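You operate a simulated robot arm through the tools that you are given. There is no shell and no other tool. Be economical: measure what you need, move in short steps, check, and stop when the job is done.

You are at the controls of a simulated robot arm. One attempt, no reset.

## Task
Pack the rolled poster in its tube and stand it on the rack's top shelf.
Fine: the black cap comes off first and clicks on again. Set down upright: poster tube.

Only the result counts: the job must be done as asked and must still hold three seconds after the hand-in. Knocking over, shifting, dropping, spilling or breaking anything else fails it. A push-on lid holds only when it is set on centred and level and pressed home; a screw cap is set on level and turned clockwise until tight.

## Robot
A 7-joint arm with a two-finger parallel gripper, fixed in place. Base frame: the origin is at the foot of the arm, x ahead of it, y to its left, z up; the work surface is at about z = 0.74. Readings come in m, degrees, newtons and seconds.
With the tool pointing down near the work surface it reaches from about 0.32 to 0.78 m from the base axis. Its first joint turns from -166.0 to 166.0 degrees. Payload 3.91 kg.
The TCP is the grasp point between the finger pads, 0.03 m short of the fingertips. In the tool frame z runs along the fingers and y along their closing line. Largest opening 0.11 m; finger width 0.02, thickness 0.01; the body of the gripper, 0.048 by 0.112 m, starts 0.055 m behind the TCP.
Orientation is told as [roll, pitch, yaw] about the base's x, y, z axes, in that order, counted from this pose: with the fingers straight down and closing along the base's y, the tool's x points along the base's -x, its y along +y and its z along -z.

## Interface
- The arm moves only by the tool send_rows. Its argument "targets" is a list of rows, each an object of numbers (a shift or turn left out is 0, a gripper value left out holds the last): "x", "y", "z": the shift along the tool's x, y, z in m; "ax", "ay", "az": the turn, a rotation vector about the tool's x, y, z in degrees; "fingers": the gripper command, from -1 (fully open) to 1 (shut), values between in proportion. In form: [{"x": .., "y": .., "z": .., "ax": .., "ay": .., "az": .., "fingers": ..}, ...]. A call has 1 to 8 rows; each row is the pose to reach, as a shift and turn from the pose commanded when the call began, along the tool's axes at that moment. Each row takes 0.2 s and may step no farther than 0.05 m and 8.6 degrees from the row before; otherwise, or with a gripper value out of range, the whole call is refused. A pose out of reach is approached as far as the arm can. The call stops where the force on the tool passes 40 N (or 10 N more than at its start, if that is more) or the arm is blocked; 0.2 s more then pass. Each finger travels about 0.153 m/s and halts on what it meets, pressing with about 32 N; the grip force reading is that of the motor and also rises with nothing between the fingers. The clock runs only during rows and for 0.2 s after the last one: add rows that repeat a pose to give the fingers time. The reply holds the time, the measured pose of the TCP, the force on the tool along the base axes, the opening and the grip force, in the units named above and with some noise, with the torque about the TCP (base axes, N m) and any sound that the robot's microphone picked up.
- Cameras (640 x 400 px; columns grow to the right, rows downward): "scene" is fixed at [0.0514, 0.6492, 1.4996]; the picture's right is [-0.68, -0.73, 0.00], its down [-0.29, 0.27, -0.92] and it looks along [0.67, -0.63, -0.40] (base axes); focal length 297 px, centre (320, 200). "wrist" rides on the gripper at [0.077, 0.007, -0.115] in the tool frame; the picture's right is [-0.09, 1.00, 0.00], its down [-0.80, -0.07, -0.59] and it looks along [-0.59, -0.05, 0.80] (tool axes); focal length 270 px, centre (320, 200). There is no depth. A picture from a camera that has moved, and an enlarged one, comes with that camera's place and axes in the base frame and with its lens.
- get_image(camera): a new picture of that camera. The clock stands still meanwhile.
- lift_body(by): slides the trunk up (or, below 0, down) by that many m; the arm rides with it, the base frame stays. It gives what a move gives, with no picture.
- zoom(camera, box): a new picture of the part [left, top, right, bottom] of that camera's present view, enlarged. The clock stands still meanwhile.
- job_done(): hands the job in; it is judged then, once.

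Work in short steps. Places have to be worked out from the pictures, the camera data and where the tool is seen: move nearer, look again, correct. Check each grasp and each placing, and mend what went wrong. You have 120 turns and 68 pictures in all, those below and enlarged ones among them. Open the gripper and draw the arm clear of the work before you hand the job in, unless the task says otherwise; then end with one line.

The tools are called after "Request:" by a JSON object that holds its "op" and its "data". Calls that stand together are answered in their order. send_rows: Moves the arm, as the interface text tells. Its arguments: {"type":"object","properties":{"targets":{"type":"array","items":{"type":"object","properties":{"x":{"type":"number"},"y":{"type":"number"},"z":{"type":"number"},"ax":{"type":"number"},"ay":{"type":"number"},"az":{"type":"number"},"fingers":{"type":"number"}}}}},"required":["targets"]} The other tools are called the same way: lift_body (by) slides the trunk up or down; get_image (camera) takes a picture; zoom (camera, box) takes an enlarged picture of a part of a camera's view; job_done () hands the job in.

At the start:

```text
clock: 0.0
position: [0.3246, -0.09, 1.4592]
tool_rot: [-0.1, 0.0, 0.1]
wrist_force: [0.2, 0.2, 0.4]
wrist_torque: [0.0, 0.0, 0.02]
gripper_width: 0.1101
gripper_force: 0.0
trunk travel left (down, up): [-0.575, 0.035]
```

scene: 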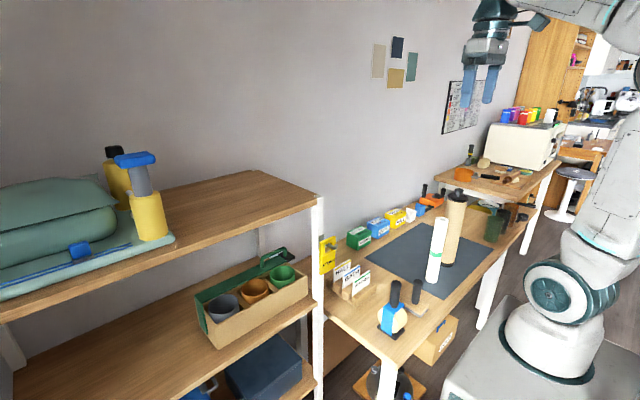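
wrist: 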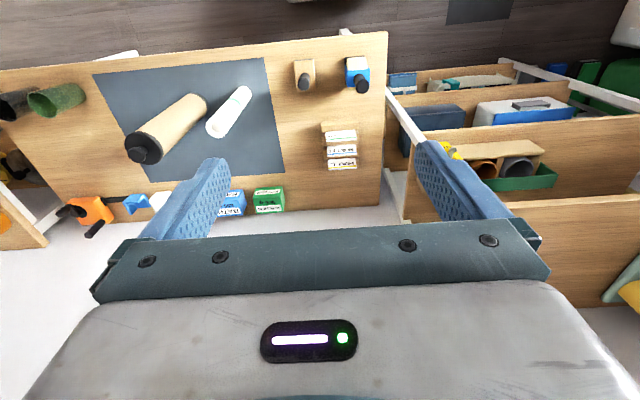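

I'll look closely at the tube, the poster and the rack first.

Request:
{"op": "zoom", "data": {"camera": "scene", "box": [360, 170, 520, 310]}}

Request:
{"op": "zoom", "data": {"camera": "scene", "box": [0, 130, 340, 400]}}

Request:
{"op": "zoom", "data": {"camera": "wrist", "box": [80, 60, 280, 190]}}

```text
2.86 times, centred on (440, 240) of scene
camera zoom: at [0.0514, 0.6492, 1.4996], right [-0.68, -0.73, 0.0], down [-0.29, 0.27, -0.92], along [0.67, -0.63, -0.4], focal length 849 px, centre (-23, 86)
```

zoom: 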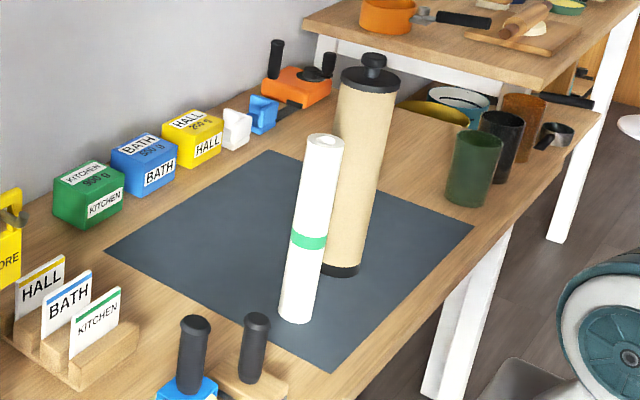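

```text
1.48 times, centred on (170, 265) of scene
camera zoom: at [0.0514, 0.6492, 1.4996], right [-0.68, -0.73, 0.0], down [-0.29, 0.27, -0.92], along [0.67, -0.63, -0.4], focal length 440 px, centre (542, 104)
```

zoom: 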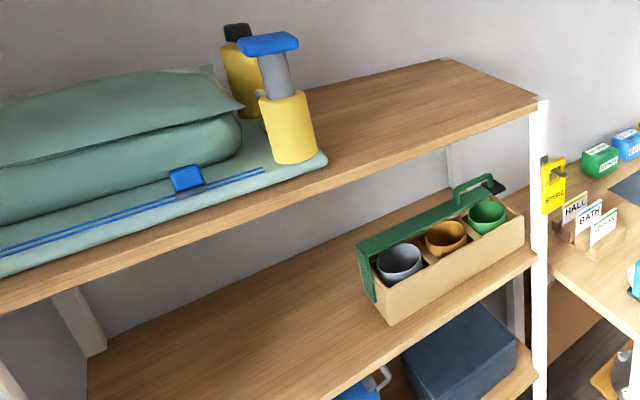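

```text
3.08 times, centred on (180, 125) of wrist
camera zoom: at [0.2473, -0.0824, 1.5747], right [0.09, 1.0, 0.0], down [0.8, -0.07, 0.59], along [0.59, -0.05, -0.8], focal length 832 px, centre (751, 431)
```

zoom: 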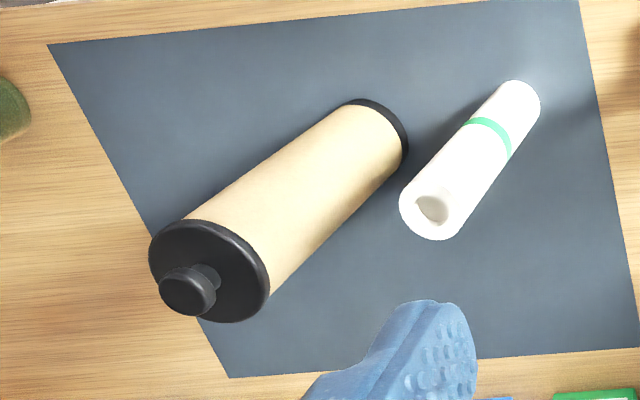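

Tube stands at about (0.47, -0.49), its cap plate near z 1.04 with a knob above it. The poster is at about (0.45, -0.33), top near z 1.00. I'll move above the cap.

Request:
{"op": "send_rows", "data": {"targets": [{"x": -0.0145, "y": -0.0395, "z": 0.01}, {"x": -0.029, "y": -0.079, "z": 0.025}, {"x": -0.0435, "y": -0.1185, "z": 0.045}, {"x": -0.058, "y": -0.158, "z": 0.065}, {"x": -0.0725, "y": -0.1975, "z": 0.085}, {"x": -0.087, "y": -0.237, "z": 0.105}, {"x": -0.1015, "y": -0.2765, "z": 0.125}, {"x": -0.116, "y": -0.316, "z": 0.145}]}}

Request:
{"op": "send_rows", "data": {"targets": [{"x": -0.0145, "y": -0.0395, "z": 0.02}, {"x": -0.029, "y": -0.079, "z": 0.04}, {"x": -0.029, "y": -0.079, "z": 0.04}]}}

Request:
{"op": "get_image", "data": {"camera": "wrist"}}

Request:
{"op": "get_image", "data": {"camera": "scene"}}

```text
clock: 1.8
position: [0.4422, -0.4083, 1.314]
tool_rot: [0.1, 0.0, 0.0]
wrist_force: [-0.1, -0.1, -0.1]
wrist_torque: [0.02, -0.01, 0.01]
gripper_width: 0.1102
gripper_force: 0.0
trunk travel left (down, up): [-0.575, 0.035]
```

```text
clock: 2.6
position: [0.4706, -0.4834, 1.2754]
tool_rot: [0.0, 0.0, 0.1]
wrist_force: [0.3, 0.1, 0.0]
wrist_torque: [0.01, 0.01, -0.01]
gripper_width: 0.11
gripper_force: 0.0
trunk travel left (down, up): [-0.575, 0.035]
```

```text
62 pictures are left
camera wrist: at [0.3929, -0.4759, 1.3913], right [0.09, 1.0, 0.0], down [0.8, -0.07, 0.6], along [0.59, -0.05, -0.8], focal length 270 px, centre (320, 200)
```

wrist: 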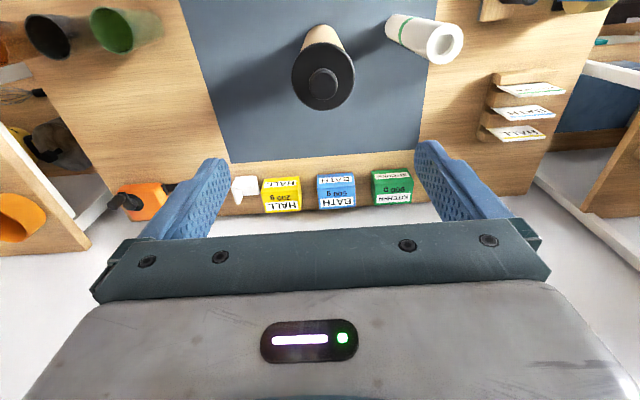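

```text
61 pictures are left
```

scene: 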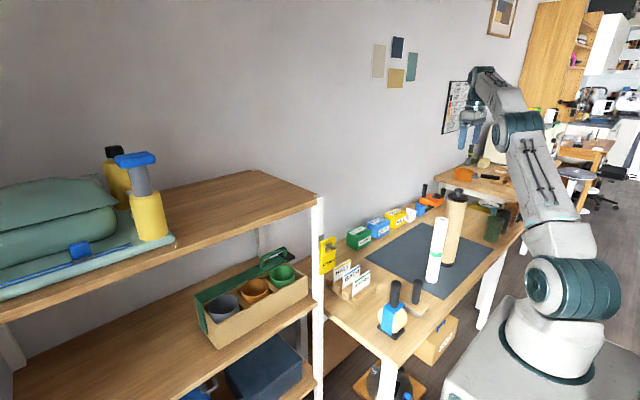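

Cap knob is at about (0.469, -0.479), its top near z 1.073. I'll descend to a little above it and check.

Request:
{"op": "send_rows", "data": {"targets": [{"x": 0.001, "y": 0.002, "z": 0.045}, {"x": 0.001, "y": 0.004, "z": 0.09}, {"x": 0.001, "y": 0.004, "z": 0.13}, {"x": 0.001, "y": 0.004, "z": 0.165}, {"x": 0.001, "y": 0.004, "z": 0.165}]}}

Request:
{"op": "get_image", "data": {"camera": "wrist"}}

Request:
{"op": "zoom", "data": {"camera": "scene", "box": [390, 150, 530, 290]}}

```text
clock: 3.8
position: [0.4707, -0.4795, 1.1122]
tool_rot: [0.0, -0.1, 0.0]
wrist_force: [-0.3, 0.6, -0.2]
wrist_torque: [0.02, -0.02, 0.01]
gripper_width: 0.1099
gripper_force: 0.0
trunk travel left (down, up): [-0.575, 0.035]
```

```text
60 pictures are left
camera wrist: at [0.3933, -0.4718, 1.2268], right [0.09, 1.0, 0.0], down [0.8, -0.07, 0.59], along [0.59, -0.05, -0.8], focal length 270 px, centre (320, 200)
```

wrist: 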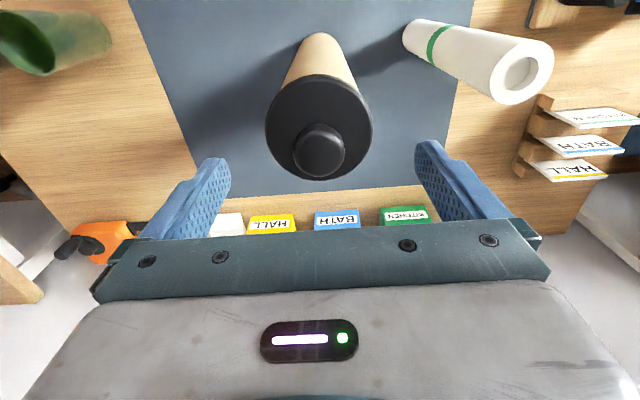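

```text
2.86 times, centred on (460, 220) of scene
camera zoom: at [0.0514, 0.6492, 1.4996], right [-0.68, -0.73, 0.0], down [-0.29, 0.27, -0.92], along [0.67, -0.63, -0.4], focal length 849 px, centre (-80, 143)
```

zoom: 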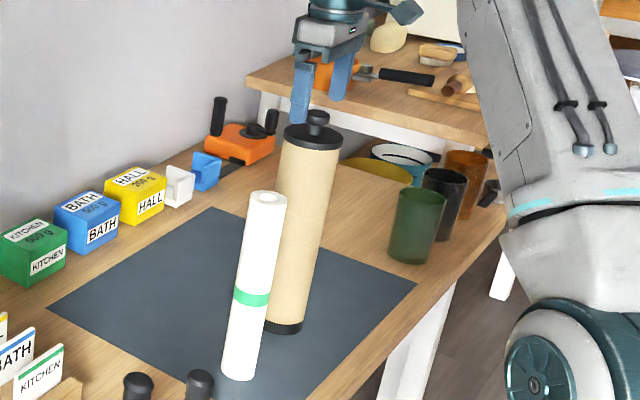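

Aligned within a couple of mm. Lowering 2.6 cm and closing on the knob.

Request:
{"op": "send_rows", "data": {"targets": [{"x": 0.001, "z": 0.015, "fingers": -0.4}, {"x": 0.001, "z": 0.026, "fingers": 0}, {"x": 0.001, "z": 0.026, "fingers": 0.5}, {"x": 0.001, "z": 0.026, "fingers": 1}, {"x": 0.001, "z": 0.026, "fingers": 1}, {"x": 0.001, "z": 0.026, "fingers": 1}]}}

Request:
{"op": "get_image", "data": {"camera": "wrist"}}

```text
clock: 5.2
position: [0.468, -0.4804, 1.085]
tool_rot: [0.0, 0.0, 0.1]
wrist_force: [-0.4, 1.3, 1.9]
wrist_torque: [0.24, -0.06, -0.05]
gripper_width: 0.0298
gripper_force: 32.2
trunk travel left (down, up): [-0.575, 0.035]
```

```text
58 pictures are left
camera wrist: at [0.3915, -0.4724, 1.2001], right [0.09, 1.0, 0.0], down [0.8, -0.07, 0.59], along [0.59, -0.05, -0.8], focal length 270 px, centre (320, 200)
```

wrist: 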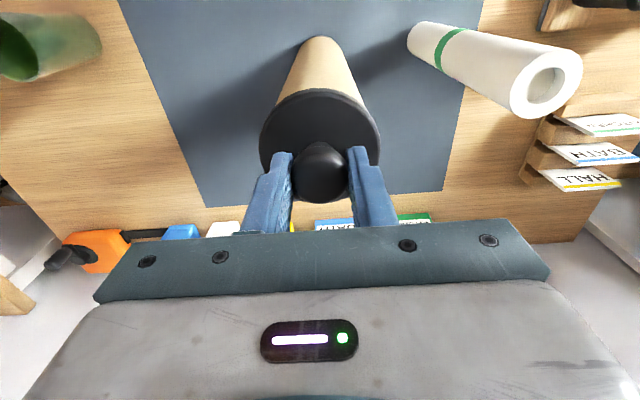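

Knob gripped (3 cm). I'll pull up slowly and see whether the cap comes off or the tube rises.

Request:
{"op": "send_rows", "data": {"targets": [{"z": -0.003}, {"z": -0.006}, {"z": -0.01}, {"z": -0.014}, {"z": -0.018}]}}

Request:
{"op": "get_image", "data": {"camera": "wrist"}}

Request:
{"op": "zoom", "data": {"camera": "scene", "box": [390, 150, 530, 290]}}

```text
clock: 6.4
position: [0.4688, -0.4797, 1.1021]
tool_rot: [0.0, 0.1, 0.1]
wrist_force: [0.4, -0.2, -0.4]
wrist_torque: [0.01, 0.03, -0.01]
gripper_width: 0.0303
gripper_force: 31.9
trunk travel left (down, up): [-0.575, 0.035]
heard: snap
```

```text
57 pictures are left
camera wrist: at [0.3911, -0.4731, 1.2166], right [0.09, 1.0, 0.0], down [0.8, -0.07, 0.59], along [0.59, -0.05, -0.8], focal length 270 px, centre (320, 200)
```

wrist: 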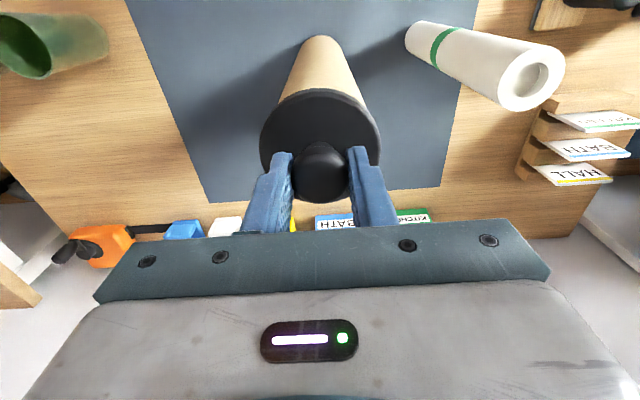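

```text
2.86 times, centred on (460, 220) of scene
camera zoom: at [0.0514, 0.6492, 1.4996], right [-0.68, -0.73, 0.0], down [-0.29, 0.27, -0.92], along [0.67, -0.63, -0.4], focal length 849 px, centre (-80, 143)
```

zoom: 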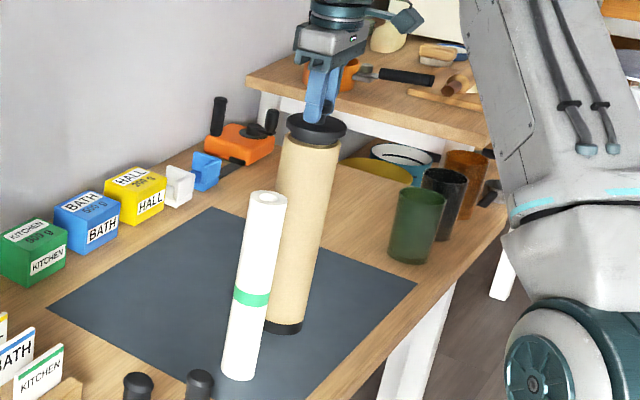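

The cap snapped off while the tube stayed. I'll raise it and carry it toward a free spot at about (0.57, -0.21).

Request:
{"op": "send_rows", "data": {"targets": [{"z": -0.04}, {"z": -0.08}, {"x": -0.015, "y": 0.04, "z": -0.09}, {"x": -0.03, "y": 0.085, "z": -0.09}, {"x": -0.045, "y": 0.13, "z": -0.09}, {"x": -0.06, "y": 0.175, "z": -0.09}, {"x": -0.08, "y": 0.22, "z": -0.09}, {"x": -0.1, "y": 0.265, "z": -0.09}]}}

Request:
{"op": "get_image", "data": {"camera": "wrist"}}

Request:
{"op": "get_image", "data": {"camera": "scene"}}

Request:
{"op": "zoom", "data": {"camera": "scene", "box": [370, 120, 510, 260]}}

```text
clock: 8.2
position: [0.5698, -0.2162, 1.1929]
tool_rot: [-0.2, -0.1, 0.0]
wrist_force: [0.5, 0.3, -0.3]
wrist_torque: [0.05, 0.01, 0.02]
gripper_width: 0.0297
gripper_force: 31.9
trunk travel left (down, up): [-0.575, 0.035]
```

```text
55 pictures are left
camera wrist: at [0.4929, -0.2075, 1.307], right [0.09, 1.0, 0.0], down [0.8, -0.07, 0.59], along [0.59, -0.05, -0.8], focal length 270 px, centre (320, 200)
```

wrist: 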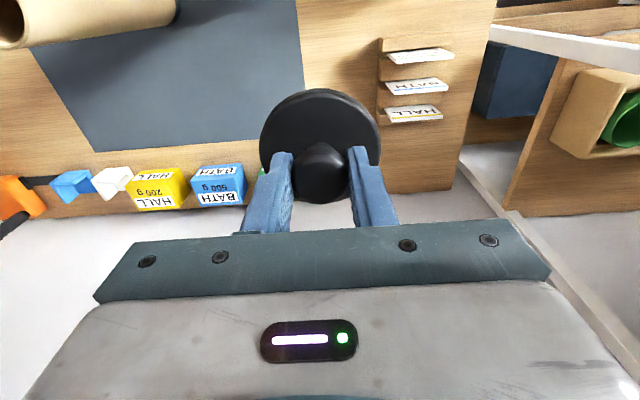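

```text
54 pictures are left
```

scene: 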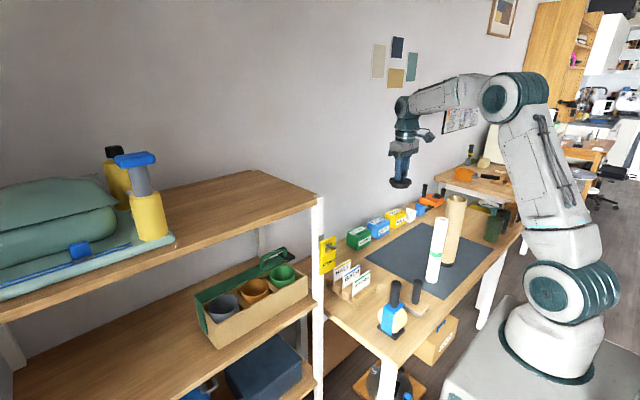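

```text
2.86 times, centred on (440, 190) of scene
camera zoom: at [0.0514, 0.6492, 1.4996], right [-0.68, -0.73, 0.0], down [-0.29, 0.27, -0.92], along [0.67, -0.63, -0.4], focal length 849 px, centre (-23, 229)
```

zoom: 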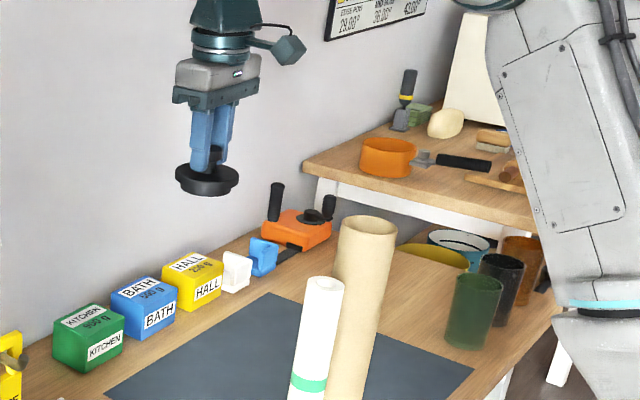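

Empty spot is clear below. Descending straight down toward the table.

Request:
{"op": "send_rows", "data": {"targets": [{"z": 0.045}, {"z": 0.09}, {"z": 0.135}, {"z": 0.18}, {"z": 0.225}, {"z": 0.27}, {"z": 0.31}, {"z": 0.345}]}}

Request:
{"op": "get_image", "data": {"camera": "wrist"}}

Request:
{"op": "zoom", "data": {"camera": "scene", "box": [330, 170, 470, 310]}}

```text
clock: 10.0
position: [0.5689, -0.2146, 0.8456]
tool_rot: [0.0, 0.0, 0.1]
wrist_force: [0.9, -0.9, -0.2]
wrist_torque: [0.0, 0.0, 0.04]
gripper_width: 0.0301
gripper_force: 32.3
trunk travel left (down, up): [-0.575, 0.035]
```

```text
52 pictures are left
camera wrist: at [0.4915, -0.2073, 0.9609], right [0.09, 1.0, 0.0], down [0.8, -0.07, 0.59], along [0.59, -0.05, -0.8], focal length 270 px, centre (320, 200)
```

wrist: 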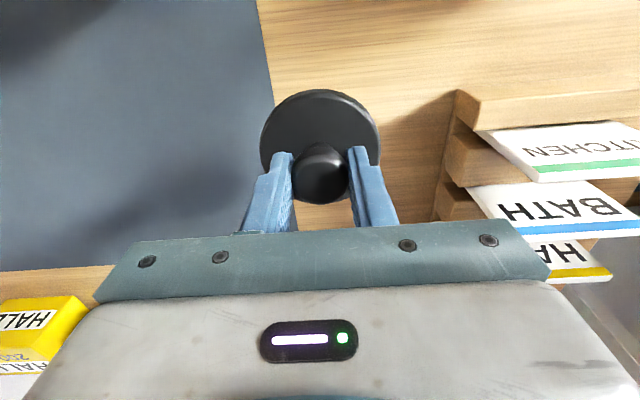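

```text
2.86 times, centred on (400, 240) of scene
camera zoom: at [0.0514, 0.6492, 1.4996], right [-0.68, -0.73, 0.0], down [-0.29, 0.27, -0.92], along [0.67, -0.63, -0.4], focal length 849 px, centre (91, 86)
```

zoom: 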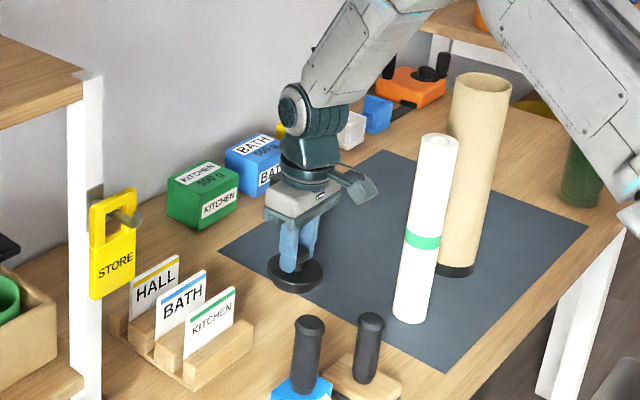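

Cap hovers a few cm over bare wood just beside the mat. I'll shift 8 mm away from the mat edge and lower gently to contact.

Request:
{"op": "send_rows", "data": {"targets": [{"y": 0.008, "z": 0.015}, {"y": 0.008, "z": 0.025}, {"y": 0.008, "z": 0.032}, {"y": 0.008, "z": 0.037}]}}

Request:
{"op": "zoom", "data": {"camera": "scene", "box": [360, 210, 430, 280]}}

```text
clock: 11.0
position: [0.5682, -0.2074, 0.8115]
tool_rot: [0.0, 0.0, -0.1]
wrist_force: [-0.3, -0.3, -0.3]
wrist_torque: [-0.02, 0.0, 0.0]
gripper_width: 0.0301
gripper_force: 31.6
trunk travel left (down, up): [-0.575, 0.035]
```

```text
5.71 times, centred on (395, 245) of scene
camera zoom: at [0.0514, 0.6492, 1.4996], right [-0.68, -0.73, 0.0], down [-0.29, 0.27, -0.92], along [0.67, -0.63, -0.4], focal length 1698 px, centre (-109, -57)
```

zoom: 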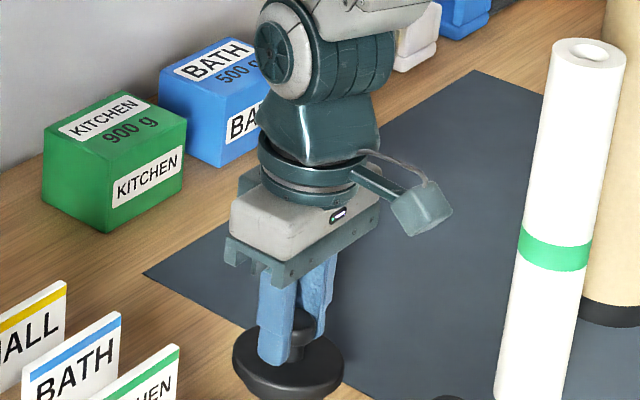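

Nearly down. Continuing in small steps until contact shows.

Request:
{"op": "send_rows", "data": {"targets": [{"z": 0.004}, {"z": 0.008}, {"z": 0.011}]}}

```text
clock: 11.8
position: [0.567, -0.2085, 0.7987]
tool_rot: [-0.1, 0.0, 0.0]
wrist_force: [-0.1, 0.8, -0.8]
wrist_torque: [-0.01, -0.03, 0.03]
gripper_width: 0.0301
gripper_force: 32.1
trunk travel left (down, up): [-0.575, 0.035]
```

Request:
{"op": "send_rows", "data": {"targets": [{"z": 0.002}, {"z": 0.004}, {"z": 0.006}, {"z": 0.006}]}}

```text
clock: 12.8
position: [0.5671, -0.2079, 0.7939]
tool_rot: [-0.1, 0.0, -0.1]
wrist_force: [0.3, 0.4, -1.1]
wrist_torque: [0.01, 0.02, 0.01]
gripper_width: 0.0301
gripper_force: 31.7
trunk travel left (down, up): [-0.575, 0.035]
```

No contact yet at 0.794; I keep creeping down.

Request:
{"op": "send_rows", "data": {"targets": [{"z": 0.002}, {"z": 0.004}, {"z": 0.006}, {"z": 0.006}]}}

Request:
{"op": "zoom", "data": {"camera": "scene", "box": [360, 220, 430, 290]}}

```text
clock: 13.8
position: [0.5685, -0.2071, 0.7871]
tool_rot: [0.0, 0.1, 0.0]
wrist_force: [-0.1, -1.7, -0.8]
wrist_torque: [0.01, -0.02, 0.0]
gripper_width: 0.0301
gripper_force: 32.0
trunk travel left (down, up): [-0.575, 0.035]
```

```text
5.71 times, centred on (395, 255) of scene
camera zoom: at [0.0514, 0.6492, 1.4996], right [-0.68, -0.73, 0.0], down [-0.29, 0.27, -0.92], along [0.67, -0.63, -0.4], focal length 1698 px, centre (-109, -114)
```

zoom: 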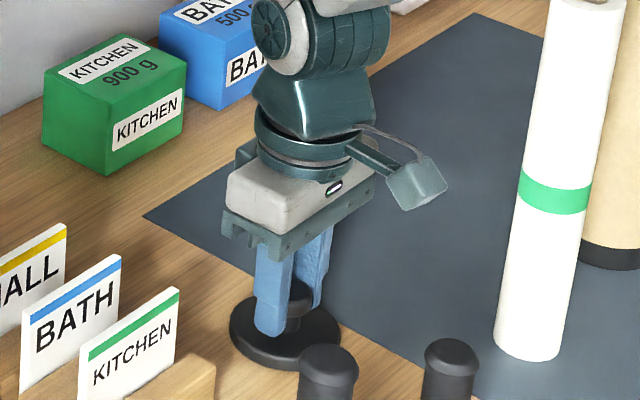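

Request:
{"op": "send_rows", "data": {"targets": [{"z": 0.002}, {"z": 0.004}, {"z": 0.006}, {"z": 0.006}]}}

```text
clock: 14.8
position: [0.5682, -0.2081, 0.7855]
tool_rot: [-0.1, -0.3, 0.0]
wrist_force: [-2.4, 2.5, 34.5]
wrist_torque: [0.41, 0.24, 0.05]
gripper_width: 0.03
gripper_force: 32.2
trunk travel left (down, up): [-0.575, 0.035]
```

Contact at z 0.786 (34 N). I'll relieve the press, open part way and rise.

Request:
{"op": "send_rows", "data": {"targets": [{"z": -0.002}, {"z": -0.0035}, {"z": -0.0035, "fingers": 0.2}, {"z": -0.0035, "fingers": 0.0}, {"z": -0.0035, "fingers": 0.0}, {"z": -0.02}, {"z": -0.05}]}}

Request:
{"op": "get_image", "data": {"camera": "wrist"}}

```text
clock: 16.4
position: [0.5686, -0.2084, 0.8315]
tool_rot: [0.0, 0.0, 0.1]
wrist_force: [-0.2, -0.4, -0.6]
wrist_torque: [0.04, 0.01, 0.02]
gripper_width: 0.0551
gripper_force: 0.1
trunk travel left (down, up): [-0.575, 0.035]
```

```text
48 pictures are left
camera wrist: at [0.4919, -0.2006, 0.946], right [0.09, 1.0, 0.0], down [0.8, -0.07, 0.59], along [0.59, -0.05, -0.8], focal length 270 px, centre (320, 200)
```

wrist: 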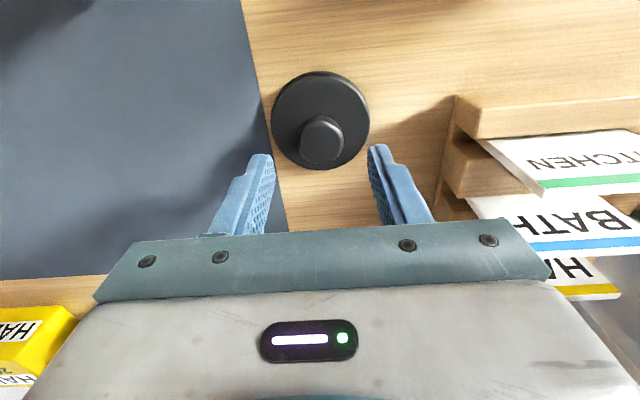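

Cap rests level at (0.568, -0.208). Now I rise and move above the poster.

Request:
{"op": "send_rows", "data": {"targets": [{"z": -0.05}, {"z": -0.1}, {"z": -0.15}, {"z": -0.2}, {"z": -0.25}, {"z": -0.3}, {"z": -0.345}]}}

Request:
{"op": "send_rows", "data": {"targets": [{"x": 0.03, "y": -0.03, "fingers": -0.45}, {"x": 0.06, "y": -0.06}, {"x": 0.09, "y": -0.09}, {"x": 0.117, "y": -0.122}, {"x": 0.117, "y": -0.122}]}}

Request:
{"op": "get_image", "data": {"camera": "wrist"}}

Request:
{"op": "zoom", "data": {"camera": "scene", "box": [370, 130, 510, 290]}}

```text
clock: 18.0
position: [0.566, -0.2101, 1.1756]
tool_rot: [0.0, 0.0, 0.0]
wrist_force: [-0.3, -0.2, 0.2]
wrist_torque: [0.0, -0.03, 0.01]
gripper_width: 0.0548
gripper_force: 0.0
trunk travel left (down, up): [-0.575, 0.035]
```

```text
clock: 19.2
position: [0.4522, -0.3304, 1.1761]
tool_rot: [-0.1, 0.0, 0.0]
wrist_force: [-0.3, 0.3, 0.4]
wrist_torque: [-0.02, -0.02, 0.02]
gripper_width: 0.0795
gripper_force: 0.1
trunk travel left (down, up): [-0.575, 0.035]
```

```text
47 pictures are left
camera wrist: at [0.3755, -0.3239, 1.2906], right [0.09, 1.0, 0.0], down [0.8, -0.07, 0.59], along [0.59, -0.05, -0.8], focal length 270 px, centre (320, 200)
```

wrist: 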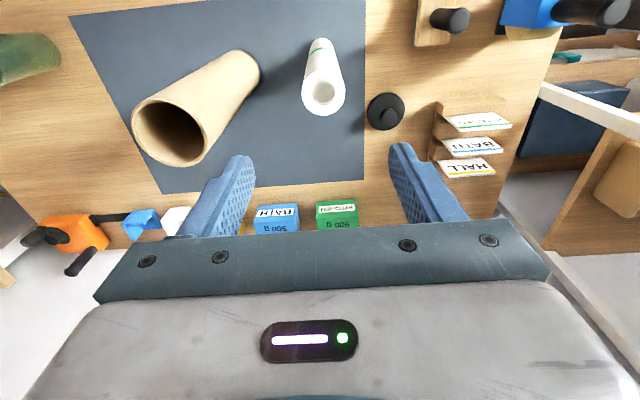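

```text
2.50 times, centred on (440, 210) of scene
camera zoom: at [0.0514, 0.6492, 1.4996], right [-0.68, -0.73, 0.0], down [-0.29, 0.27, -0.92], along [0.67, -0.63, -0.4], focal length 743 px, centre (20, 175)
```

zoom: 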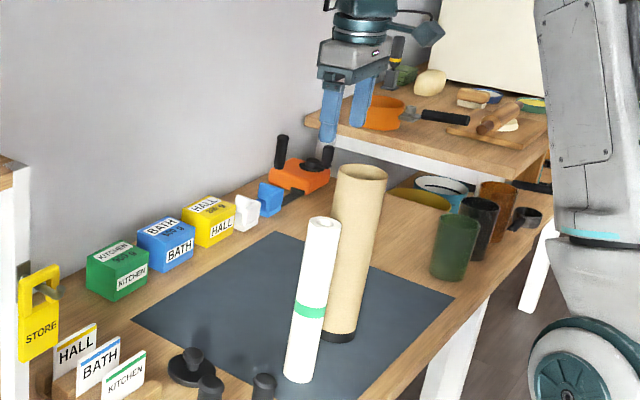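

Poster top centre is at about (0.4515, -0.327), z 1.005. Descending to straddle its top.

Request:
{"op": "send_rows", "data": {"targets": [{"y": 0.003, "z": 0.045}, {"y": 0.003, "z": 0.09}, {"y": 0.003, "z": 0.12}, {"y": 0.003, "z": 0.13}, {"y": 0.003, "z": 0.13}]}}

Request:
{"op": "get_image", "data": {"camera": "wrist"}}

```text
clock: 20.4
position: [0.4512, -0.3271, 1.0454]
tool_rot: [0.1, 0.0, -0.1]
wrist_force: [-0.2, -1.0, 0.3]
wrist_torque: [0.0, 0.02, -0.03]
gripper_width: 0.0798
gripper_force: 0.2
trunk travel left (down, up): [-0.575, 0.035]
```

```text
45 pictures are left
camera wrist: at [0.3744, -0.3196, 1.1599], right [0.09, 1.0, 0.0], down [0.8, -0.07, 0.59], along [0.59, -0.05, -0.8], focal length 270 px, centre (320, 200)
```

wrist: 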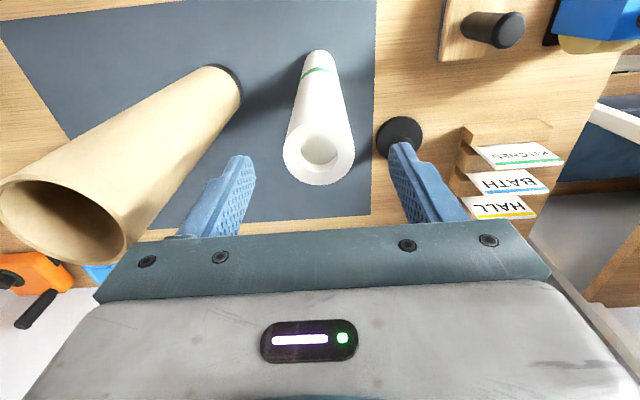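

Well centred; poster top z ≈ 1.00. Lowering and gripping the top 3 cm.

Request:
{"op": "send_rows", "data": {"targets": [{"y": 0.001, "z": 0.025}, {"y": 0.001, "z": 0.045}, {"y": 0.001, "z": 0.045, "fingers": 0.1}, {"y": 0.001, "z": 0.045, "fingers": 0.5}, {"y": 0.001, "z": 0.045, "fingers": 1}, {"y": 0.001, "z": 0.045}, {"y": 0.001, "z": 0.04}, {"y": 0.001, "z": 0.025}]}}

Request:
{"op": "get_image", "data": {"camera": "wrist"}}

```text
clock: 22.2
position: [0.4506, -0.3251, 1.0202]
tool_rot: [0.0, 0.1, 0.0]
wrist_force: [1.0, 0.1, -2.7]
wrist_torque: [0.0, -0.02, -0.01]
gripper_width: 0.0433
gripper_force: 31.3
trunk travel left (down, up): [-0.575, 0.035]
```

```text
44 pictures are left
camera wrist: at [0.3738, -0.3185, 1.1357], right [0.09, 1.0, 0.0], down [0.8, -0.07, 0.59], along [0.59, -0.05, -0.8], focal length 270 px, centre (320, 200)
```

wrist: 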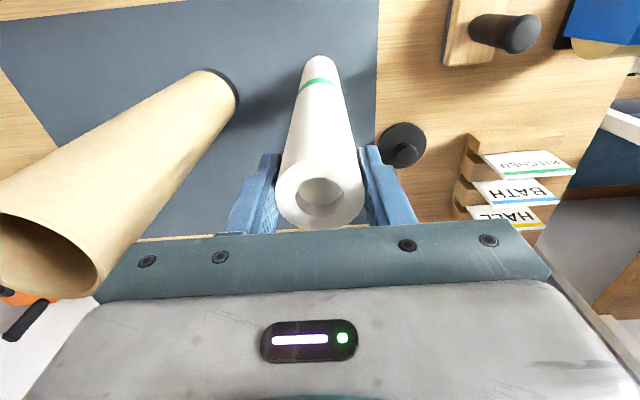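

Poster held, ~2.7 N. Raising it so its bottom clears the tube rim.

Request:
{"op": "send_rows", "data": {"targets": [{"z": -0.05}, {"z": -0.1}, {"z": -0.15}, {"z": -0.2}, {"z": -0.25}, {"z": -0.3}, {"z": -0.345}, {"z": -0.345}]}}

Request:
{"op": "send_rows", "data": {"targets": [{"x": -0.006, "y": -0.04}, {"x": -0.01, "y": -0.08}, {"x": -0.015, "y": -0.12}, {"x": -0.0175, "y": -0.155}, {"x": -0.0175, "y": -0.155}]}}

Request:
{"op": "get_image", "data": {"camera": "wrist"}}

Request:
{"op": "zoom", "data": {"camera": "scene", "box": [390, 100, 530, 280]}}

```text
clock: 24.0
position: [0.4505, -0.3254, 1.3665]
tool_rot: [0.0, 0.0, -0.1]
wrist_force: [0.4, 0.5, -2.3]
wrist_torque: [-0.03, 0.02, -0.04]
gripper_width: 0.0431
gripper_force: 32.0
trunk travel left (down, up): [-0.575, 0.035]
```

```text
clock: 25.2
position: [0.4571, -0.4358, 1.3596]
tool_rot: [0.0, 0.1, 0.1]
wrist_force: [-0.3, 0.3, -1.5]
wrist_torque: [-0.05, 0.05, 0.01]
gripper_width: 0.043
gripper_force: 31.4
out of reach, approached as far as the arm can: row 3, 4, 5
trunk travel left (down, up): [-0.575, 0.035]
```

```text
43 pictures are left
camera wrist: at [0.3783, -0.4288, 1.4733], right [0.09, 1.0, 0.0], down [0.8, -0.07, 0.6], along [0.59, -0.05, -0.8], focal length 270 px, centre (320, 200)
```

wrist: 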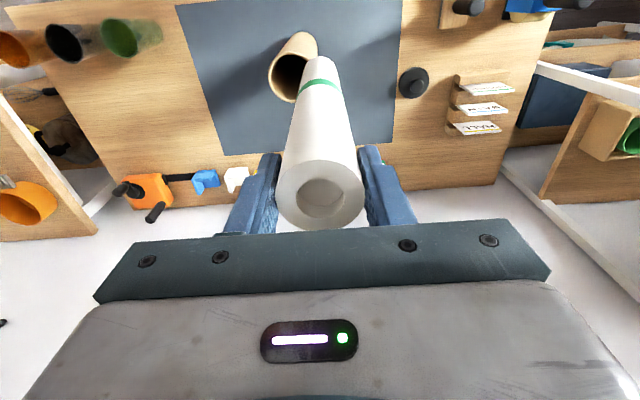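

```text
2.22 times, centred on (460, 190) of scene
camera zoom: at [0.0514, 0.6492, 1.4996], right [-0.68, -0.73, 0.0], down [-0.29, 0.27, -0.92], along [0.67, -0.63, -0.4], focal length 660 px, centre (9, 222)
```

zoom: 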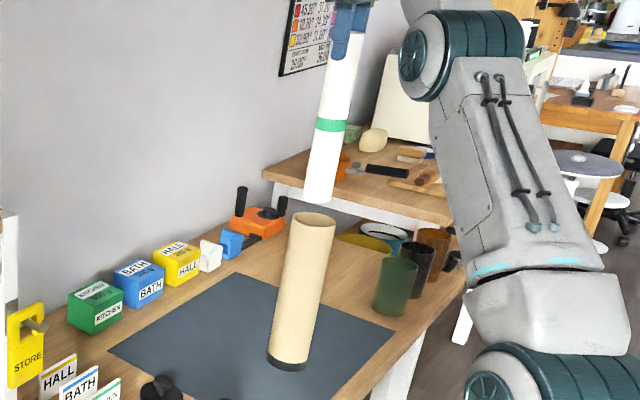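

Out of reach at this height. I raise the trunk, then lower the tool relative to it.

Request:
{"op": "lift_body", "data": {"by": 0.034}}

Request:
{"op": "send_rows", "data": {"targets": [{"z": 0.03}, {"z": 0.063}, {"z": 0.063}]}}

```text
clock: 26.0
position: [0.4564, -0.4365, 1.3923]
tool_rot: [0.1, 0.0, -0.1]
wrist_force: [-0.6, -0.1, -1.6]
wrist_torque: [-0.01, 0.02, 0.03]
gripper_width: 0.0432
gripper_force: 31.8
trunk travel left (down, up): [-0.609, 0.001]
```

```text
clock: 26.8
position: [0.4568, -0.4383, 1.3285]
tool_rot: [-0.1, -0.1, 0.0]
wrist_force: [-0.2, 0.1, -1.7]
wrist_torque: [-0.02, -0.01, 0.01]
gripper_width: 0.043
gripper_force: 31.9
trunk travel left (down, up): [-0.609, 0.001]
```

Bottom of poster is ~3 cm above the rim. Moving over the tube.

Request:
{"op": "send_rows", "data": {"targets": [{"x": -0.006, "y": -0.021}, {"x": -0.0115, "y": -0.0415}, {"x": -0.0115, "y": -0.0415}]}}

Request:
{"op": "get_image", "data": {"camera": "wrist"}}

Request:
{"op": "zoom", "data": {"camera": "scene", "box": [410, 150, 510, 290]}}

```text
clock: 27.6
position: [0.4681, -0.477, 1.3298]
tool_rot: [-0.2, -0.1, -0.1]
wrist_force: [-0.3, -0.4, -2.5]
wrist_torque: [0.01, 0.01, 0.0]
gripper_width: 0.0429
gripper_force: 31.7
trunk travel left (down, up): [-0.609, 0.001]
```

```text
41 pictures are left
camera wrist: at [0.3904, -0.4696, 1.4447], right [0.09, 1.0, 0.0], down [0.8, -0.07, 0.6], along [0.59, -0.05, -0.8], focal length 270 px, centre (320, 200)
```

wrist: 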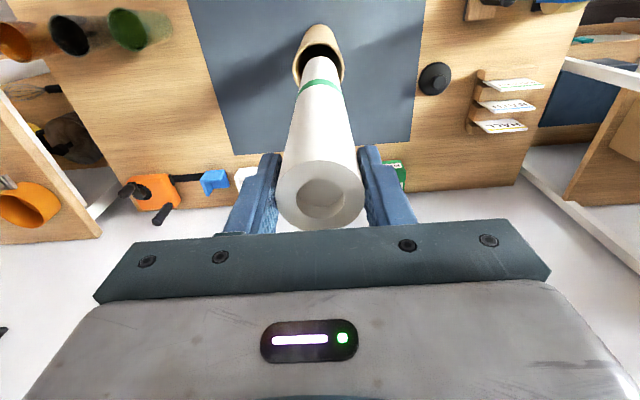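

```text
2.86 times, centred on (460, 220) of scene
camera zoom: at [0.0514, 0.6492, 1.4996], right [-0.68, -0.73, 0.0], down [-0.29, 0.27, -0.92], along [0.67, -0.63, -0.4], focal length 849 px, centre (-80, 143)
```

zoom: 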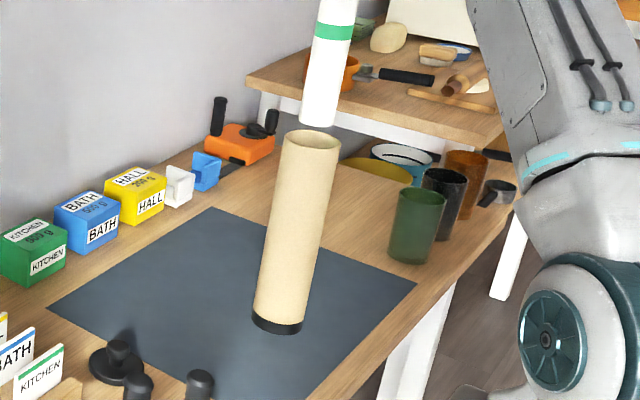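

Poster end is over the opening in both views. Lowering into the tube in small steps.

Request:
{"op": "send_rows", "data": {"targets": [{"x": 0.002, "z": 0.02}, {"x": 0.002, "z": 0.04}, {"x": 0.002, "z": 0.06}, {"x": 0.002, "z": 0.08}]}}

Request:
{"op": "get_image", "data": {"camera": "wrist"}}

Request:
{"op": "zoom", "data": {"camera": "scene", "box": [410, 150, 510, 290]}}

```text
clock: 28.6
position: [0.4667, -0.4791, 1.2482]
tool_rot: [-0.1, -0.1, 0.0]
wrist_force: [-0.1, -0.8, -2.4]
wrist_torque: [-0.01, 0.0, -0.05]
gripper_width: 0.043
gripper_force: 32.1
trunk travel left (down, up): [-0.609, 0.001]
```

```text
39 pictures are left
camera wrist: at [0.3894, -0.4709, 1.3637], right [0.09, 1.0, 0.0], down [0.8, -0.07, 0.6], along [0.59, -0.05, -0.8], focal length 270 px, centre (320, 200)
```

wrist: 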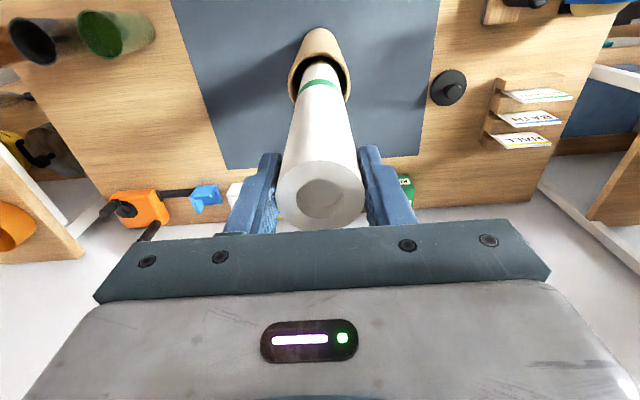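

```text
2.86 times, centred on (460, 220) of scene
camera zoom: at [0.0514, 0.6492, 1.4996], right [-0.68, -0.73, 0.0], down [-0.29, 0.27, -0.92], along [0.67, -0.63, -0.4], focal length 849 px, centre (-80, 143)
```

zoom: 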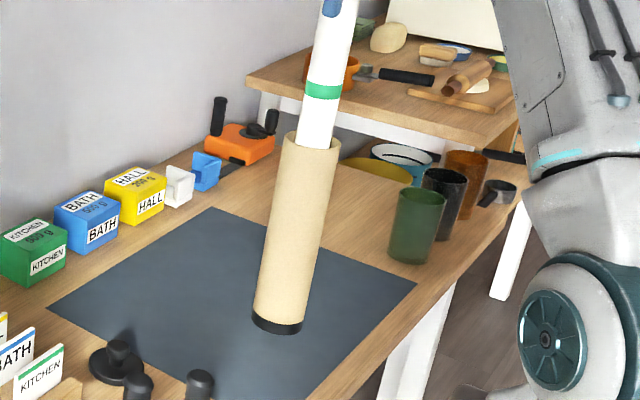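

Poster is entering cleanly. Lower further until the fingertips are near the rim.

Request:
{"op": "send_rows", "data": {"targets": [{"z": 0.03}, {"z": 0.06}, {"z": 0.09}, {"z": 0.12}, {"z": 0.145}, {"z": 0.165}]}}

Request:
{"op": "get_image", "data": {"camera": "wrist"}}

Request:
{"op": "zoom", "data": {"camera": "scene", "box": [410, 150, 510, 290]}}

```text
clock: 30.0
position: [0.4671, -0.4773, 1.0845]
tool_rot: [0.0, 0.1, 0.0]
wrist_force: [-1.0, 0.4, -1.1]
wrist_torque: [0.03, 0.02, -0.02]
gripper_width: 0.0431
gripper_force: 31.8
trunk travel left (down, up): [-0.609, 0.001]
```

```text
37 pictures are left
camera wrist: at [0.3899, -0.4694, 1.1993], right [0.09, 1.0, 0.0], down [0.8, -0.07, 0.59], along [0.59, -0.05, -0.8], focal length 270 px, centre (320, 200)
```

wrist: 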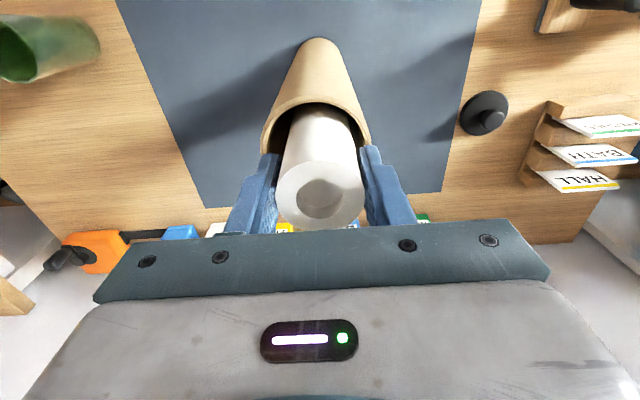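

```text
2.86 times, centred on (460, 220) of scene
camera zoom: at [0.0514, 0.6492, 1.4996], right [-0.68, -0.73, 0.0], down [-0.29, 0.27, -0.92], along [0.67, -0.63, -0.4], focal length 849 px, centre (-80, 143)
```

zoom: 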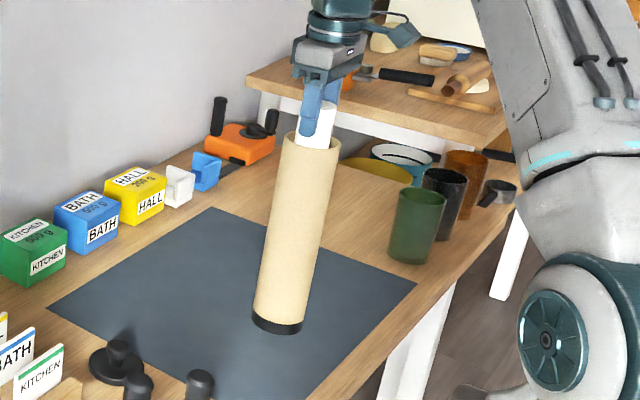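

Fingers would be too tight inside the tube (inner ≈ 6.5 cm), so I'll stop with the tips just above the rim and ease the grip gradually so the poster slides down the rest.

Request:
{"op": "send_rows", "data": {"targets": [{"z": 0.004}, {"z": 0.008}, {"z": 0.008, "fingers": 0.26}, {"z": 0.008, "fingers": 0.235}, {"z": 0.008, "fingers": 0.225}, {"z": 0.008, "fingers": 0.22}, {"z": 0.008, "fingers": 0.215}, {"z": 0.008, "fingers": 0.21}]}}

Request:
{"op": "get_image", "data": {"camera": "wrist"}}

```text
clock: 31.8
position: [0.4666, -0.478, 1.0772]
tool_rot: [-0.1, 0.0, 0.0]
wrist_force: [0.0, -0.2, 1.0]
wrist_torque: [-0.01, 0.01, 0.0]
gripper_width: 0.043
gripper_force: 0.1
trunk travel left (down, up): [-0.609, 0.001]
```

```text
35 pictures are left
camera wrist: at [0.3888, -0.4703, 1.1917], right [0.09, 1.0, 0.0], down [0.8, -0.07, 0.6], along [0.59, -0.05, -0.8], focal length 270 px, centre (320, 200)
```

wrist: 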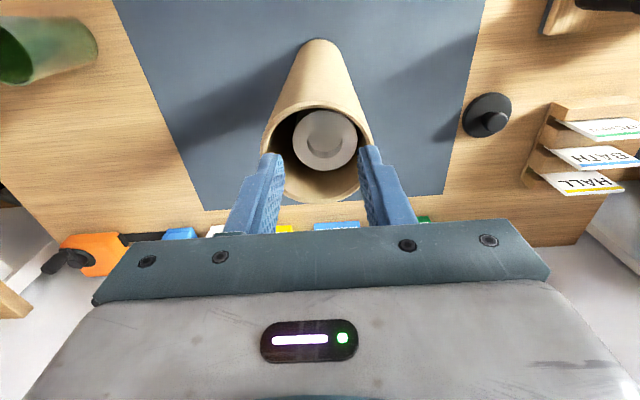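

The poster is down inside the tube, below the rim. Now back to the cap.

Request:
{"op": "send_rows", "data": {"targets": [{"z": -0.03, "fingers": 0.1}, {"z": -0.07, "fingers": 0.0}, {"x": -0.015, "y": 0.04, "z": -0.075}, {"x": -0.03, "y": 0.085, "z": -0.075}, {"x": -0.045, "y": 0.13, "z": -0.075}, {"x": -0.06, "y": 0.175, "z": -0.075}, {"x": -0.08, "y": 0.22, "z": -0.075}, {"x": -0.1016, "y": 0.2655, "z": -0.075}]}}

Request:
{"op": "send_rows", "data": {"targets": [{"y": 0.004, "z": 0.045}, {"y": 0.004, "z": 0.09}, {"y": 0.004, "z": 0.135}, {"y": 0.004, "z": 0.18}, {"y": 0.004, "z": 0.225}, {"y": 0.004, "z": 0.27}, {"y": 0.004, "z": 0.31}, {"y": 0.004, "z": 0.31}]}}

Request:
{"op": "get_image", "data": {"camera": "wrist"}}

```text
refused: row 8 steps farther than a row can; nothing moved
```

```text
clock: 32.1
position: [0.4688, -0.4785, 1.0705]
tool_rot: [-0.6, -0.4, 0.0]
wrist_force: [-1.9, 2.2, 12.1]
wrist_torque: [0.44, 0.19, 0.06]
gripper_width: 0.0442
gripper_force: 1.3
trunk travel left (down, up): [-0.609, 0.001]
stopped in row 1: the force on the tool passed its limit at 62 N (the readings are from after the stop); the commanded pose is now the measured one
```

```text
34 pictures are left
camera wrist: at [0.3898, -0.4699, 1.1845], right [0.09, 1.0, -0.01], down [0.8, -0.06, 0.6], along [0.6, -0.06, -0.8], focal length 270 px, centre (320, 200)
```

wrist: 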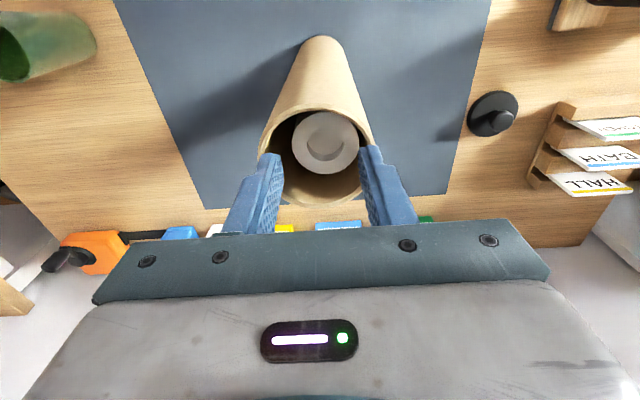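

One row was over the step limit, and the following descent pressed on the rim (stopped safely at z 1.07). I'll lift straight up and check the tube.

Request:
{"op": "send_rows", "data": {"targets": [{"z": -0.005}, {"z": -0.03, "fingers": 0.1}, {"z": -0.07, "fingers": 0.0}, {"z": -0.085, "ax": 0.6, "ay": 0.0}]}}

Request:
{"op": "get_image", "data": {"camera": "wrist"}}

Request:
{"op": "zoom", "data": {"camera": "scene", "box": [410, 150, 510, 290]}}

```text
clock: 33.1
position: [0.4656, -0.4786, 1.1523]
tool_rot: [-1.2, -0.5, 0.0]
wrist_force: [-0.6, 0.1, 0.3]
wrist_torque: [-0.03, -0.01, 0.04]
gripper_width: 0.055
gripper_force: 0.0
trunk travel left (down, up): [-0.609, 0.001]
```

```text
33 pictures are left
camera wrist: at [0.3876, -0.4689, 1.2666], right [0.09, 1.0, -0.02], down [0.8, -0.06, 0.6], along [0.6, -0.07, -0.8], focal length 270 px, centre (320, 200)
```

wrist: 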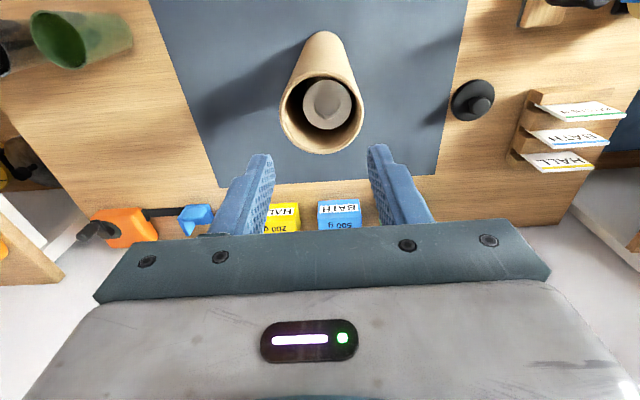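

```text
2.86 times, centred on (460, 220) of scene
camera zoom: at [0.0514, 0.6492, 1.4996], right [-0.68, -0.73, 0.0], down [-0.29, 0.27, -0.92], along [0.67, -0.63, -0.4], focal length 849 px, centre (-80, 143)
```

zoom: 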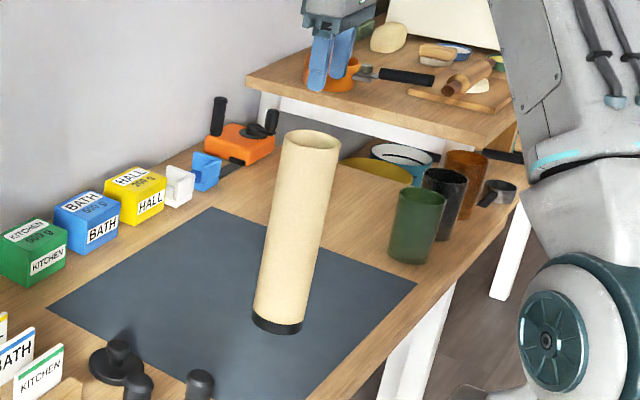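

Tube is undisturbed. Levelling the tool first.

Request:
{"op": "send_rows", "data": {"targets": [{"ax": -1.2, "ay": 0.5}, {"ax": -1.2, "ay": 0.5}]}}

```text
clock: 33.7
position: [0.4663, -0.478, 1.1532]
tool_rot: [0.1, -0.1, 0.0]
wrist_force: [0.3, 0.1, 0.8]
wrist_torque: [0.0, 0.02, 0.01]
gripper_width: 0.055
gripper_force: 0.0
trunk travel left (down, up): [-0.609, 0.001]
```

Level. Moving over the cap.

Request:
{"op": "send_rows", "data": {"targets": [{"x": -0.0145, "y": 0.0385}, {"x": -0.029, "y": 0.077}, {"x": -0.0435, "y": 0.1155}, {"x": -0.058, "y": 0.154}, {"x": -0.0725, "y": 0.1925}, {"x": -0.087, "y": 0.231}, {"x": -0.1015, "y": 0.27}, {"x": -0.1015, "y": 0.27}]}}

```text
clock: 35.5
position: [0.5677, -0.207, 1.1545]
tool_rot: [0.1, 0.0, -0.1]
wrist_force: [0.2, -0.6, -1.2]
wrist_torque: [0.04, -0.02, -0.02]
gripper_width: 0.0549
gripper_force: 0.2
trunk travel left (down, up): [-0.609, 0.001]
```

Above the cap; descending to about z 0.83.

Request:
{"op": "send_rows", "data": {"targets": [{"z": 0.045}, {"z": 0.09}, {"z": 0.135}, {"z": 0.18}, {"z": 0.225}, {"z": 0.27}, {"z": 0.305}, {"z": 0.325}]}}

Request:
{"op": "get_image", "data": {"camera": "wrist"}}

```text
clock: 37.3
position: [0.5693, -0.2085, 0.8281]
tool_rot: [0.1, -0.1, 0.1]
wrist_force: [0.0, 0.1, -0.6]
wrist_torque: [0.01, 0.0, 0.01]
gripper_width: 0.0549
gripper_force: 0.0
trunk travel left (down, up): [-0.609, 0.001]
```

```text
31 pictures are left
camera wrist: at [0.4918, -0.201, 0.9434], right [0.09, 1.0, 0.0], down [0.8, -0.07, 0.59], along [0.59, -0.05, -0.8], focal length 270 px, centre (320, 200)
```

wrist: 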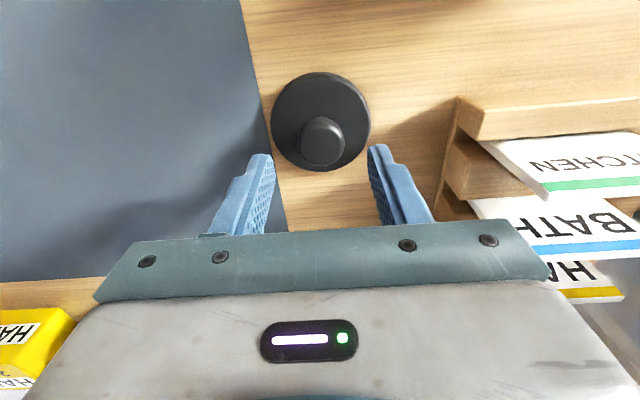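

Matches the earlier view. Lower 4 cm and grip.

Request:
{"op": "send_rows", "data": {"targets": [{"z": 0.025}, {"z": 0.04}, {"z": 0.04, "fingers": 0.4}, {"z": 0.04, "fingers": 1}, {"z": 0.04}, {"z": 0.04}, {"z": 0.02}, {"z": -0.02}]}}

Request:
{"op": "get_image", "data": {"camera": "wrist"}}

```text
clock: 39.1
position: [0.5649, -0.2085, 0.8494]
tool_rot: [0.1, 0.2, 0.0]
wrist_force: [-0.8, -0.6, -0.9]
wrist_torque: [-0.02, 0.0, 0.01]
gripper_width: 0.0303
gripper_force: 31.8
trunk travel left (down, up): [-0.609, 0.001]
```

```text
30 pictures are left
camera wrist: at [0.488, -0.2006, 0.9633], right [0.09, 1.0, 0.0], down [0.8, -0.07, 0.59], along [0.59, -0.05, -0.8], focal length 270 px, centre (320, 200)
```

wrist: 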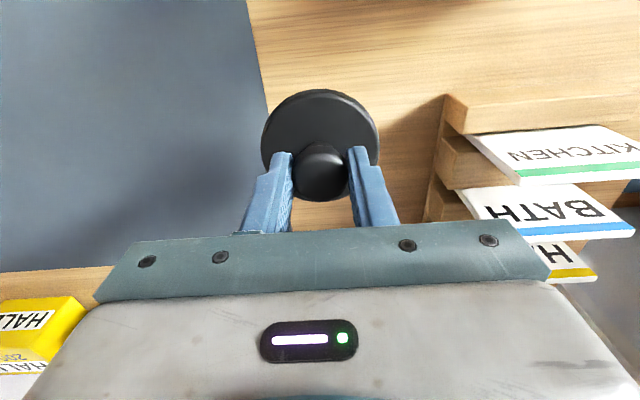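

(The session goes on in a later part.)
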